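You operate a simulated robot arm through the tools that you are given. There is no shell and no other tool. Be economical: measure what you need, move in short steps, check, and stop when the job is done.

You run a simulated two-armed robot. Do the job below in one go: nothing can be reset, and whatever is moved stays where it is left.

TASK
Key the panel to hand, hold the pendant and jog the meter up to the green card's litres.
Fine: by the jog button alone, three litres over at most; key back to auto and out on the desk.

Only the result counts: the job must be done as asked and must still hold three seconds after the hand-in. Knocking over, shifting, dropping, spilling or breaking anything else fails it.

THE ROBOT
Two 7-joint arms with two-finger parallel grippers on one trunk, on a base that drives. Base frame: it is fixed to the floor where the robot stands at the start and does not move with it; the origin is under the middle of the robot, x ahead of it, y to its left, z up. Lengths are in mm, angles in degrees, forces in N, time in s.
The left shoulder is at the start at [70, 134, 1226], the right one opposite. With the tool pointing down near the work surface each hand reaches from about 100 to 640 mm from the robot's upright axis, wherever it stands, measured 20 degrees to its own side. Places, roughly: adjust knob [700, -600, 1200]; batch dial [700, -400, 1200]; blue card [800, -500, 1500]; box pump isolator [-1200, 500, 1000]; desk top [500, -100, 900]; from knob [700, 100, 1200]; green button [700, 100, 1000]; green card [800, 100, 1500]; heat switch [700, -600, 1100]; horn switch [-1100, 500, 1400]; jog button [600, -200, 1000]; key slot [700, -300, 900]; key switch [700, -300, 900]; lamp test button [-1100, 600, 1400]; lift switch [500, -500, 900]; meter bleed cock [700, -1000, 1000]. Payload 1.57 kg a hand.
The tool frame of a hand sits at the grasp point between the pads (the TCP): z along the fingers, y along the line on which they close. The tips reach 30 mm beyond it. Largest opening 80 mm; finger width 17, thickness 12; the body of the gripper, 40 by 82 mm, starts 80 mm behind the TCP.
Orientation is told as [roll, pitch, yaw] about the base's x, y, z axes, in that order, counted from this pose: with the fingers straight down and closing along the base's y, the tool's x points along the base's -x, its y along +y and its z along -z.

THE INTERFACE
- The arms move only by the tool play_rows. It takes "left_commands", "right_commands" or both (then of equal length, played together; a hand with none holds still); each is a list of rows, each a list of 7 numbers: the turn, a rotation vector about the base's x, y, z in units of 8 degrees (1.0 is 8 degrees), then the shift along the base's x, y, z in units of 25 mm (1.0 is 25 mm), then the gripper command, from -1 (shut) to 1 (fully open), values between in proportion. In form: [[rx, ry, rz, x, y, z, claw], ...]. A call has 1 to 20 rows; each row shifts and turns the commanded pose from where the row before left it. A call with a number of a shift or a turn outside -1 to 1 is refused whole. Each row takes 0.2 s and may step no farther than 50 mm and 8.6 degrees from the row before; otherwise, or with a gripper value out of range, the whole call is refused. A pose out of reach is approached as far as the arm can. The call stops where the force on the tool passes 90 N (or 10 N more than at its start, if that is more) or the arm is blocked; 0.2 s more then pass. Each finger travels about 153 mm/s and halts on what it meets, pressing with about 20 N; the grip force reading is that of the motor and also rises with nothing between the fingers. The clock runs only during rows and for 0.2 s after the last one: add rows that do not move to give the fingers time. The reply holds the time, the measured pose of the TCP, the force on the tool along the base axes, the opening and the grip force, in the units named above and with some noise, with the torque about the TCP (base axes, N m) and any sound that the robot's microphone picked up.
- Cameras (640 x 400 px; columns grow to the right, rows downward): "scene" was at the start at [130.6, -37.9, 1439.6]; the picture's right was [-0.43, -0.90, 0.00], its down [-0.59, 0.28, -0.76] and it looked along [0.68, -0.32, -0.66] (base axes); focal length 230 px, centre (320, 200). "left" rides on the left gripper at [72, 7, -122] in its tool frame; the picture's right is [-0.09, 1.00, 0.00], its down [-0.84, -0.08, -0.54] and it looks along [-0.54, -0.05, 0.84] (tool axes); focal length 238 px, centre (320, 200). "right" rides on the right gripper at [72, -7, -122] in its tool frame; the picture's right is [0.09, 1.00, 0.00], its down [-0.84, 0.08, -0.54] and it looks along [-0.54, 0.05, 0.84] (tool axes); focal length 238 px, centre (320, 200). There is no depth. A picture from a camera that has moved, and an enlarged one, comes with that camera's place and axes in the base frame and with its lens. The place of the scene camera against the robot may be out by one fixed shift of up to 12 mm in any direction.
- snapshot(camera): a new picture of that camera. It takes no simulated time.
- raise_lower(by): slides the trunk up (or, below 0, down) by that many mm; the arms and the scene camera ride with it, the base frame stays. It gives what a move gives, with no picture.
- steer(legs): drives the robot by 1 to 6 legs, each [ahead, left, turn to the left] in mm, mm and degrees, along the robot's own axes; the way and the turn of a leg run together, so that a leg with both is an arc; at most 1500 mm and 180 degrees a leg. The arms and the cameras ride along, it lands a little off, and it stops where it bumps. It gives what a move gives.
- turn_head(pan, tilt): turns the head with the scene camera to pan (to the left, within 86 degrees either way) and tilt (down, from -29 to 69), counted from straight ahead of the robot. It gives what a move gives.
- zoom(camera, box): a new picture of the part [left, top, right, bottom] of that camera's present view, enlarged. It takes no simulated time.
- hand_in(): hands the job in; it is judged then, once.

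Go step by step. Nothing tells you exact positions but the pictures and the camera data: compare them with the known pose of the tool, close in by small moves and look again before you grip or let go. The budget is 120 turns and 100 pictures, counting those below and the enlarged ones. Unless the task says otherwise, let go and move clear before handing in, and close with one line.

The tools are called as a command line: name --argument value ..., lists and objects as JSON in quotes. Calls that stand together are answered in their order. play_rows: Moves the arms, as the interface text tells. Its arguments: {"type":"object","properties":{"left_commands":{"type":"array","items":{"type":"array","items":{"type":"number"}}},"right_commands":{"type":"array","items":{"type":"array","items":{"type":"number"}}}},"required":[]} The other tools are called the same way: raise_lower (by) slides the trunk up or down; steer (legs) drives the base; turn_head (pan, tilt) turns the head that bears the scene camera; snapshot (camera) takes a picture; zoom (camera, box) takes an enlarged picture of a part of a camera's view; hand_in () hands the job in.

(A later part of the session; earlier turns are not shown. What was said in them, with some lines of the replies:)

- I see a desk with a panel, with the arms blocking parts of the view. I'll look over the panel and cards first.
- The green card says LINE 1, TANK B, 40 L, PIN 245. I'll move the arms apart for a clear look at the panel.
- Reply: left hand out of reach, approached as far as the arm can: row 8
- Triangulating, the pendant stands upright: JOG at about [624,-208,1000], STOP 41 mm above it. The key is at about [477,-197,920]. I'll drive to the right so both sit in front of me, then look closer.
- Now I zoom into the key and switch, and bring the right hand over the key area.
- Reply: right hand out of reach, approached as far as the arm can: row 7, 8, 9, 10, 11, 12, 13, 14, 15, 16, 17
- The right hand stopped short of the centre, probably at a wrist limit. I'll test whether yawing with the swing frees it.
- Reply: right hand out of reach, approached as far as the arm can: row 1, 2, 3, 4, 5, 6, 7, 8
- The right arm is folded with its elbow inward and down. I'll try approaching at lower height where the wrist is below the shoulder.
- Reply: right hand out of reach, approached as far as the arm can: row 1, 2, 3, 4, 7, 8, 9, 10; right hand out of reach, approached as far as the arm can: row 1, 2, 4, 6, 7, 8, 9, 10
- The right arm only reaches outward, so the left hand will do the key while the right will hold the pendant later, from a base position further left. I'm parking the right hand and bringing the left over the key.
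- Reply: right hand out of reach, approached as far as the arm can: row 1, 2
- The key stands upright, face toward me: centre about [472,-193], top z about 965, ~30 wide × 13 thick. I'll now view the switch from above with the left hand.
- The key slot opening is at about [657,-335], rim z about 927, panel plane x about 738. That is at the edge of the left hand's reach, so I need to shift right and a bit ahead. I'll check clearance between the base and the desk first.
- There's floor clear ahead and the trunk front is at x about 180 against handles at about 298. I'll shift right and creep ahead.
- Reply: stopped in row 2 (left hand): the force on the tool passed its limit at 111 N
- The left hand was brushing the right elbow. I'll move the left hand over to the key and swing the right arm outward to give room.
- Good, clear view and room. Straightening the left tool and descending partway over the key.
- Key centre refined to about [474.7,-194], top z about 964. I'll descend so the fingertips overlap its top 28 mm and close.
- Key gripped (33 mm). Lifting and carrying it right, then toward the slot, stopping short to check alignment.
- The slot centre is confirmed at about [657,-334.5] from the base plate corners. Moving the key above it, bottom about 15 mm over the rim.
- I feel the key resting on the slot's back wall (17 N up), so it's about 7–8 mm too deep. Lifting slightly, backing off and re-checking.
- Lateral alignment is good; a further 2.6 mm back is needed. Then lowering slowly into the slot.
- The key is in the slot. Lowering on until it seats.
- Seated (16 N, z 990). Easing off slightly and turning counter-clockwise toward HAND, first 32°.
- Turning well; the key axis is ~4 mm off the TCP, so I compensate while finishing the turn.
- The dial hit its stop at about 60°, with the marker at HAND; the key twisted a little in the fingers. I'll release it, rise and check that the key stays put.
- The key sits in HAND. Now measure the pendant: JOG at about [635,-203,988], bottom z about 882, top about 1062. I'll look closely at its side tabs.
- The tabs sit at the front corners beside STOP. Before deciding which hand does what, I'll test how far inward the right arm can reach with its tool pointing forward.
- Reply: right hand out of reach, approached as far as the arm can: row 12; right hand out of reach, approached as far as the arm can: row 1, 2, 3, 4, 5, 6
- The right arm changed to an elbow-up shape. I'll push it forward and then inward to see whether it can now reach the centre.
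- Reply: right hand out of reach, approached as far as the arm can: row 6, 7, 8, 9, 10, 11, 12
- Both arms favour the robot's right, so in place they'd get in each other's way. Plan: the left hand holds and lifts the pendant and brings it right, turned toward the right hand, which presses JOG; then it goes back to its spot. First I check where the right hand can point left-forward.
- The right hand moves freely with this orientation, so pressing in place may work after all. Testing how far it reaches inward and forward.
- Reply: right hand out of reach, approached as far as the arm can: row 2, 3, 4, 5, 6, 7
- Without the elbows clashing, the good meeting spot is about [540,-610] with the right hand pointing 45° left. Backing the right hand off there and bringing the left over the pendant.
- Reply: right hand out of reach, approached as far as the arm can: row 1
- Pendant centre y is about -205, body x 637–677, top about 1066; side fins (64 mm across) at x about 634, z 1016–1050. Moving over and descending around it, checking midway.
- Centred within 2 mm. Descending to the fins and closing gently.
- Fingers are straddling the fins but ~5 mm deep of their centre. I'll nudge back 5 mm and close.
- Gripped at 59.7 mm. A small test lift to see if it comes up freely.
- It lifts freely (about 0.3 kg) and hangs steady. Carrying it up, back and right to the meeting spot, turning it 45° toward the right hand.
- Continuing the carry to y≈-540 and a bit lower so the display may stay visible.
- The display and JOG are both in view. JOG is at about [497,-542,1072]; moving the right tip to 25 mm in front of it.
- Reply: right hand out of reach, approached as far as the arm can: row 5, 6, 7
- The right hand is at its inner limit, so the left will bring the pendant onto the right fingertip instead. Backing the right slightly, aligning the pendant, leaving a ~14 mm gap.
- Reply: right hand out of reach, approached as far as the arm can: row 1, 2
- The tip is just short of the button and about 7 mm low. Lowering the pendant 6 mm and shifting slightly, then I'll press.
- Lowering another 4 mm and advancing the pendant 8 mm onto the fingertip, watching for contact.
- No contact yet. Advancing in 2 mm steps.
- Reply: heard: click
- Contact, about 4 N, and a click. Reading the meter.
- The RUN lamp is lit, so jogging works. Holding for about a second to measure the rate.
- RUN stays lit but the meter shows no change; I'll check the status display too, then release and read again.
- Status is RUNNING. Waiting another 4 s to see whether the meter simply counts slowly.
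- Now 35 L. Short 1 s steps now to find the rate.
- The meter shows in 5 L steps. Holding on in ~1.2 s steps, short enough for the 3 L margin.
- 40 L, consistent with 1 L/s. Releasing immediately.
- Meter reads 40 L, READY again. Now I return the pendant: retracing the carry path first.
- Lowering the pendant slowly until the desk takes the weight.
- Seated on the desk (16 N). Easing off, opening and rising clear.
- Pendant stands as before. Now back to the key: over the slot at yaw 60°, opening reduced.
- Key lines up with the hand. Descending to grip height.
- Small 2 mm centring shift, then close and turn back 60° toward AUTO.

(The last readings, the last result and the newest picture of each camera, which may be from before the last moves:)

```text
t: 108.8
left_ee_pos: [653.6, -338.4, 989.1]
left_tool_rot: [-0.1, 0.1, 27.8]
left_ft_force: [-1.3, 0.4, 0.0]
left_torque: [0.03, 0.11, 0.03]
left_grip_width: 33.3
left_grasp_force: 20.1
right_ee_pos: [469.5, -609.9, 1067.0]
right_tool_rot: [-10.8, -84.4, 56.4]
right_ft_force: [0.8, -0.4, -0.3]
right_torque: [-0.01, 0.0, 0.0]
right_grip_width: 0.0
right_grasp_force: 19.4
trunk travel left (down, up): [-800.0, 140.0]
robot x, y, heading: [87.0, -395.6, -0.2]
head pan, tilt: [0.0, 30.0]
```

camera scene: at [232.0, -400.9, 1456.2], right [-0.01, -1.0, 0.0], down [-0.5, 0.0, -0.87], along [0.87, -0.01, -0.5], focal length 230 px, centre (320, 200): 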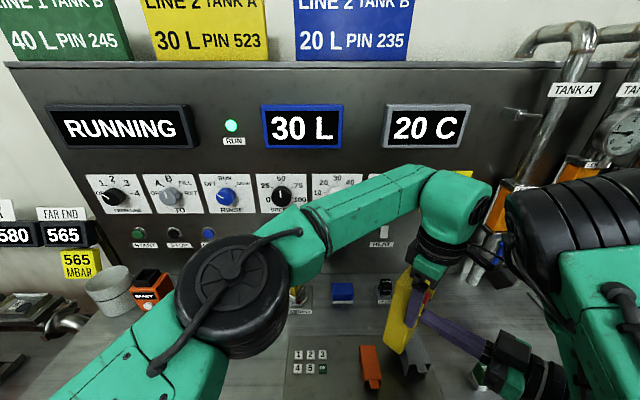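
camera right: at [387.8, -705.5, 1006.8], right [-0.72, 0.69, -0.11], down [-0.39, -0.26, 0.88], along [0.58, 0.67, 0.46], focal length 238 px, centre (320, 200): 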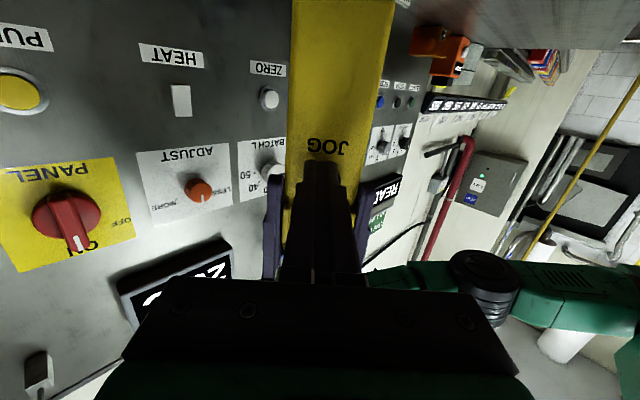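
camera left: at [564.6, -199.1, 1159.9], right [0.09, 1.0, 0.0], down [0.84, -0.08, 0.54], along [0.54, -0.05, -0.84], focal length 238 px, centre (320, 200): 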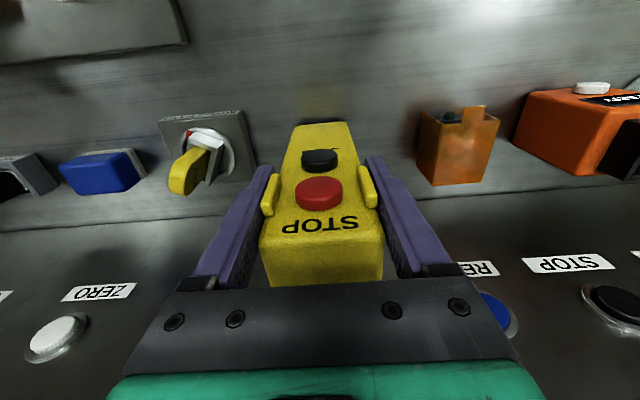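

play_rows --left_commands '[[0, 0, -1, 0, 0, 0, -1], [0, 0, -1, 0, 0, 0, -1], [0, 0, -1, 0, 0, 0, -1], [0, 0, -1, 0, 0, 0, -1], [0, 0, -0.2, 0, 0, 0, -1], [0, 0, 0, 0, 0, 0, -1]]'

zoom --camera "left" --box '[240, 80, 400, 200]'

```text
t: 110.2
left_ee_pos: [652.7, -337.9, 990.0]
left_tool_rot: [0.0, -0.1, -5.7]
left_ft_force: [-0.4, 3.4, 0.8]
left_torque: [0.28, 0.01, 0.08]
left_grip_width: 33.3
left_grasp_force: 20.1
right_ee_pos: [470.7, -608.6, 1068.3]
right_tool_rot: [-11.3, -84.4, 56.8]
right_ft_force: [0.0, 1.1, 0.2]
right_torque: [0.01, -0.02, -0.04]
right_grip_width: 0.2
right_grasp_force: 20.0
trunk travel left (down, up): [-800.0, 140.0]
robot x, y, heading: [84.9, -397.2, -0.3]
head pan, tilt: [0.0, 30.0]
```

```text
3.33 times, centred on (320, 140) of left
camera zoom: at [583.8, -323.5, 1112.0], right [0.19, 0.98, 0.0], down [0.82, -0.16, 0.54], along [0.53, -0.1, -0.84], focal length 794 px, centre (320, 400)
```

zoom: 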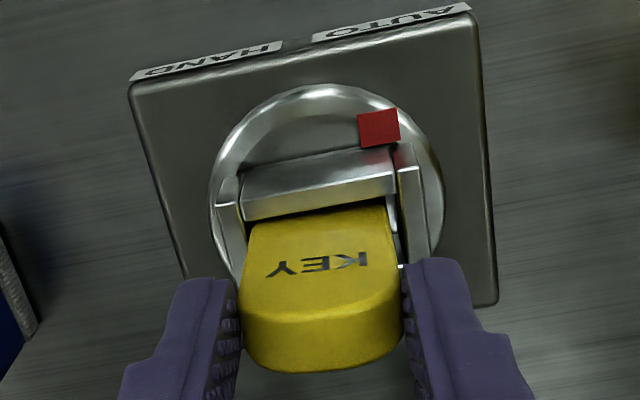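

Marker is back at AUTO; a few more degrees to make sure it's against its stop.

play_rows --left_commands '[[0, 0, -0.4, 0, 0, 0, -1], [0, 0, -0.4, 0, 0, 0, -1], [0, 0, 0, 0, 0, 0, -1]]'

```text
t: 111.0
left_ee_pos: [653.6, -337.8, 989.9]
left_tool_rot: [0.0, -0.1, -12.1]
left_ft_force: [-3.3, 3.9, 1.8]
left_torque: [0.3, 0.01, 0.46]
left_grip_width: 33.6
left_grasp_force: 19.7
right_ee_pos: [468.9, -608.3, 1068.3]
right_tool_rot: [-11.7, -84.4, 57.2]
right_ft_force: [-0.1, 0.2, 0.3]
right_torque: [0.01, 0.01, 0.01]
right_grip_width: 0.0
right_grasp_force: 19.7
trunk travel left (down, up): [-800.0, 140.0]
robot x, y, heading: [87.8, -398.3, -0.2]
head pan, tilt: [0.0, 30.0]
```

Torque shows the stop is reached. Relaxing the twist and drawing the key straight up.

play_rows --left_commands '[[0, 0, 0.5, 0, 0.04, 0, -1], [0, 0, 0.4, 0, 0.04, 0, -1], [0, 0, 0, 0, 0, 0.3, -1], [0, 0, 0, 0, 0, 0.3, -1], [0, 0, 0, 0, 0, 0.5, -1], [0, 0, 0, 0, 0, 0.8, -1], [0, 0, 0, 0, 0, 0.6, -1], [0, 0, 0, 0, 0, 0, -1]]'

zoom --camera "left" --box '[220, 50, 420, 200]'

```text
t: 112.8
left_ee_pos: [654.3, -337.4, 1052.4]
left_tool_rot: [0.0, 0.0, -4.9]
left_ft_force: [-0.4, 0.3, -0.6]
left_torque: [-0.01, 0.04, 0.0]
left_grip_width: 33.2
left_grasp_force: 19.7
right_ee_pos: [470.8, -608.4, 1068.3]
right_tool_rot: [-10.7, -84.4, 56.2]
right_ft_force: [1.3, -0.1, 0.1]
right_torque: [0.01, 0.02, -0.02]
right_grip_width: 0.0
right_grasp_force: 20.2
trunk travel left (down, up): [-800.0, 140.0]
robot x, y, heading: [82.6, -400.1, -0.4]
head pan, tilt: [0.0, 30.0]
```

```text
2.67 times, centred on (320, 125) of left
camera zoom: at [585.6, -324.7, 1172.8], right [0.18, 0.98, 0.0], down [0.83, -0.15, 0.54], along [0.53, -0.1, -0.84], focal length 636 px, centre (320, 400)
```

zoom: 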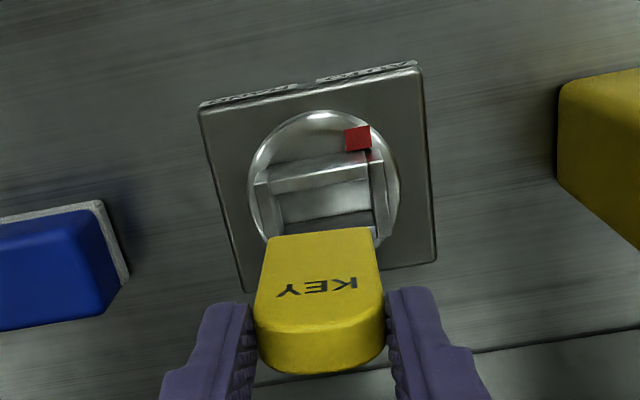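

Key is out and the switch is at AUTO. Carrying the key back to its old spot on the desk.

play_rows --left_commands '[[0, 0, 0.3, -0.8, 0, 0, -1], [0, 0, 0.3, -0.8, 0, 0, -1], [0, 0, 0, -0.8, 0, 0, -1], [0, 0, 0, -0.8, 0, 0, -1], [0, 0, 0, -0.8, 0.5, 0, -1], [0, 0, 0, -0.8, 0.8, 0, -1], [0, 0, 0, -0.8, 0.8, 0, -1], [0, 0, 0, -0.8, 0.8, 0, -1], [0, 0, 0, -0.8, 0.8, 0, -1], [0, 0, 0, 0, 0.8, 0, -1], [0, 0, 0, 0, 0.8, -0.5, -1], [0, 0, 0, 0, 0.4, -0.8, -1], [0, 0, 0, 0, 0, -0.8, -1], [0, 0, 0, 0, 0, -0.7, -1], [0, 0, 0, 0, 0, -0.24, -1], [0, 0, 0, 0, 0, 0, -1]]'

```text
t: 116.2
left_ee_pos: [472.7, -193.1, 975.2]
left_tool_rot: [0.0, 0.0, -0.1]
left_ft_force: [-0.2, 0.3, 0.3]
left_torque: [-0.02, -0.03, 0.02]
left_grip_width: 32.9
left_grasp_force: 20.0
right_ee_pos: [472.4, -609.4, 1067.8]
right_tool_rot: [-10.8, -84.4, 56.3]
right_ft_force: [-0.5, -0.7, 0.3]
right_torque: [0.0, -0.02, -0.01]
right_grip_width: 0.0
right_grasp_force: 19.8
trunk travel left (down, up): [-800.0, 140.0]
robot x, y, heading: [85.3, -398.5, -0.4]
head pan, tilt: [0.0, 30.0]
```

play_rows --left_commands '[[0, 0, 0, 0, 0, -0.1, -1], [0, 0, 0, 0, 0, -0.1, -1], [0, 0, 0, 0, 0, -0.04, -1], [0, 0, 0, 0, 0, 0, -1]]'

```text
t: 117.2
left_ee_pos: [473.7, -195.6, 969.6]
left_tool_rot: [0.0, 0.0, -0.1]
left_ft_force: [0.1, -0.8, -1.0]
left_torque: [0.0, -0.01, 0.0]
left_grip_width: 33.2
left_grasp_force: 20.3
right_ee_pos: [470.1, -609.2, 1067.7]
right_tool_rot: [-10.8, -84.4, 56.3]
right_ft_force: [0.1, 0.4, -0.1]
right_torque: [0.0, 0.01, -0.03]
right_grip_width: 0.0
right_grasp_force: 20.2
trunk travel left (down, up): [-800.0, 140.0]
robot x, y, heading: [83.1, -398.6, -0.1]
head pan, tilt: [0.0, 30.0]
```

play_rows --left_commands '[[0, 0, 0, 0, 0, -0.04, -1], [0, 0, 0, 0, 0, -0.04, -1], [0, 0, 0, 0, 0, 0, -1]]'

zoom --camera "scene" --box '[180, 220, 330, 350]'

```text
t: 118.0
left_ee_pos: [472.2, -194.0, 968.2]
left_tool_rot: [0.0, 0.0, -0.2]
left_ft_force: [0.2, -0.2, -0.8]
left_torque: [0.03, 0.04, 0.0]
left_grip_width: 32.9
left_grasp_force: 20.1
right_ee_pos: [471.2, -608.9, 1067.6]
right_tool_rot: [-10.9, -84.4, 56.3]
right_ft_force: [0.2, -0.6, 0.0]
right_torque: [-0.02, 0.02, 0.03]
right_grip_width: 0.0
right_grasp_force: 20.1
trunk travel left (down, up): [-800.0, 140.0]
robot x, y, heading: [89.0, -398.9, -0.3]
head pan, tilt: [0.0, 30.0]
```

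```text
3.08 times, centred on (255, 285) of scene
camera zoom: at [231.6, -400.4, 1456.3], right [-0.01, -1.0, 0.0], down [-0.5, 0.0, -0.87], along [0.87, -0.01, -0.5], focal length 709 px, centre (520, -62)
```

zoom: 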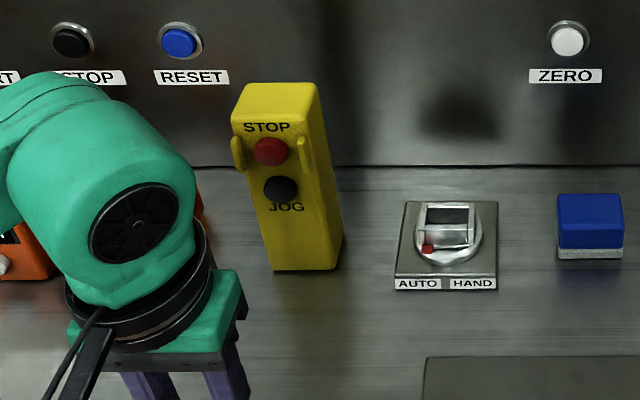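

play_rows --left_commands '[[0, 0, 0, 0, 0, -0.04, -1], [0, 0, 0, 0, 0, -0.03, -1], [0, 0, 0, 0, 0, 0, -1]]'

```text
t: 118.8
left_ee_pos: [472.0, -193.9, 965.4]
left_tool_rot: [0.2, 0.0, -0.1]
left_ft_force: [0.0, 0.1, -1.1]
left_torque: [0.01, 0.0, 0.0]
left_grip_width: 33.0
left_grasp_force: 19.6
right_ee_pos: [471.2, -609.5, 1067.8]
right_tool_rot: [-10.9, -84.5, 56.2]
right_ft_force: [-0.7, -0.1, -0.1]
right_torque: [0.01, -0.01, 0.01]
right_grip_width: 0.3
right_grasp_force: 19.8
trunk travel left (down, up): [-800.0, 140.0]
robot x, y, heading: [88.1, -399.6, -0.7]
head pan, tilt: [0.0, 30.0]
```

play_rows --left_commands '[[0, 0, 0, 0, 0, -0.04, -1], [0, 0, 0, 0, 0, -0.04, -1], [0, 0, 0, 0, 0, 0, -1]]'

```text
t: 119.6
left_ee_pos: [472.5, -194.3, 962.7]
left_tool_rot: [0.0, 0.0, -0.1]
left_ft_force: [-0.7, -1.3, -0.4]
left_torque: [-0.04, -0.02, 0.02]
left_grip_width: 33.1
left_grasp_force: 20.2
right_ee_pos: [469.9, -609.4, 1067.4]
right_tool_rot: [-10.8, -84.5, 56.5]
right_ft_force: [0.9, -0.1, -0.4]
right_torque: [0.01, 0.03, -0.01]
right_grip_width: 0.1
right_grasp_force: 20.7
trunk travel left (down, up): [-800.0, 140.0]
robot x, y, heading: [88.8, -398.3, -0.4]
head pan, tilt: [0.0, 30.0]
```

play_rows --left_commands '[[0, 0, 0, 0, 0, -0.04, -1], [0, 0, 0, 0, 0, -0.04, -1], [0, 0, 0, 0, 0, 0, -1]]'

```text
t: 120.4
left_ee_pos: [474.3, -195.5, 962.6]
left_tool_rot: [0.0, -0.1, -0.1]
left_ft_force: [0.0, 0.4, 4.4]
left_torque: [0.01, 0.03, -0.01]
left_grip_width: 33.1
left_grasp_force: 20.5
right_ee_pos: [470.4, -609.3, 1067.8]
right_tool_rot: [-11.1, -84.4, 56.6]
right_ft_force: [0.2, 0.1, -0.2]
right_torque: [0.01, -0.02, 0.01]
right_grip_width: 0.0
right_grasp_force: 20.2
trunk travel left (down, up): [-800.0, 140.0]
robot x, y, heading: [89.0, -398.9, -0.3]
head pan, tilt: [0.0, 30.0]
```

Desk contact felt. Opening and rising clear.

play_rows --left_commands '[[0, 0, 0, 0, 0, 0, 0.0], [0, 0, 0, 0, 0, 0, 0.3], [0, 0, 0, 0, 0, 0, 0.6], [0, 0, 0, 0, 0, 0, 0.6], [0, 0, 0, 0, 0, 0.5, 0.6], [0, 0, 0, 0, 0, 1, 0.6], [0, 0, 0, 0, 0, 1, 0.6], [0, 0, 0, 0, 0, 1, 0.6], [0, 0, 0, 0, 0, 1, 0.6], [0, 0, 0, -0.8, 0.8, 0.5, 0.6], [0, 0, 0, -0.8, 0.8, 0, 0.6], [0, 0, 0, -0.8, 0.8, 0, 0.6], [0, 0, 0, 0, 0.8, 0, 0.6]]'

snapshot --camera "scene"

```text
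t: 123.2
left_ee_pos: [414.2, -111.0, 1086.6]
left_tool_rot: [-0.1, 0.1, -0.1]
left_ft_force: [0.7, -0.5, 0.5]
left_torque: [-0.07, -0.01, -0.01]
left_grip_width: 64.0
left_grasp_force: 0.0
right_ee_pos: [470.8, -608.6, 1068.3]
right_tool_rot: [-11.1, -84.5, 56.6]
right_ft_force: [0.3, -0.1, 0.2]
right_torque: [0.01, 0.01, -0.02]
right_grip_width: 0.0
right_grasp_force: 20.1
trunk travel left (down, up): [-800.0, 140.0]
robot x, y, heading: [86.8, -400.0, -0.1]
head pan, tilt: [0.0, 30.0]
```

```text
6 pictures are left
camera scene: at [231.3, -399.9, 1456.3], right [-0.01, -1.0, 0.0], down [-0.5, 0.0, -0.87], along [0.87, -0.01, -0.5], focal length 230 px, centre (320, 200)
```

scene: 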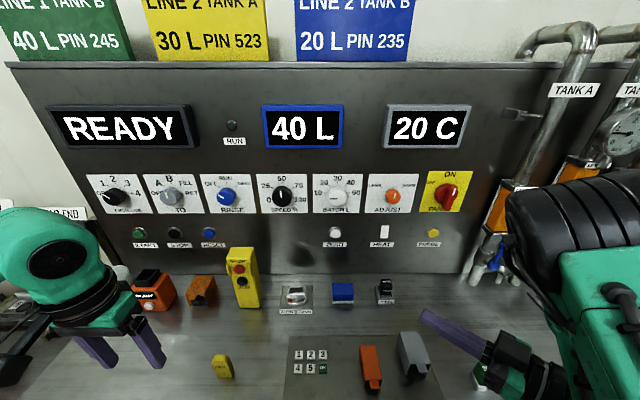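

zoom --camera "scene" --box '[190, 240, 330, 390]'

```text
2.67 times, centred on (260, 315) of scene
camera zoom: at [231.3, -399.9, 1456.3], right [-0.01, -1.0, 0.0], down [-0.5, 0.0, -0.87], along [0.87, -0.01, -0.5], focal length 614 px, centre (480, -107)
```

zoom: 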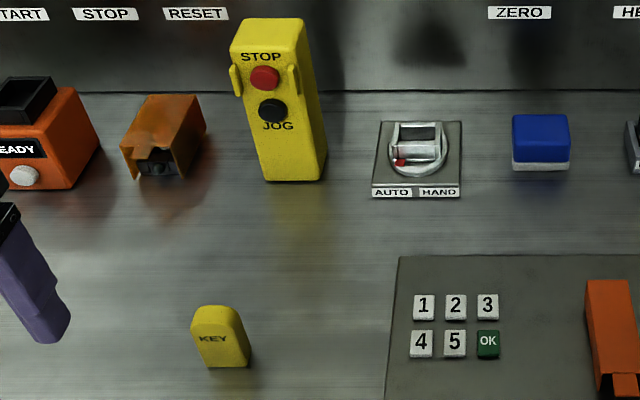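

The meter reads 40 L with READY showing, the switch is at AUTO, and the key and pendant are standing on the desk with both hands clear. Handing in.

hand_in

```text
The job is handed in.
```

I jogged the meter up to the green card's 40 L using the JOG button alone. It read 40 L at hand-in, and by timing I estimate the true volume at about 40 L (the display moves in 5 L steps). The key is back at AUTO, out of the switch and on the desk. I lifted the pendant while jogging and stood it back in its place.
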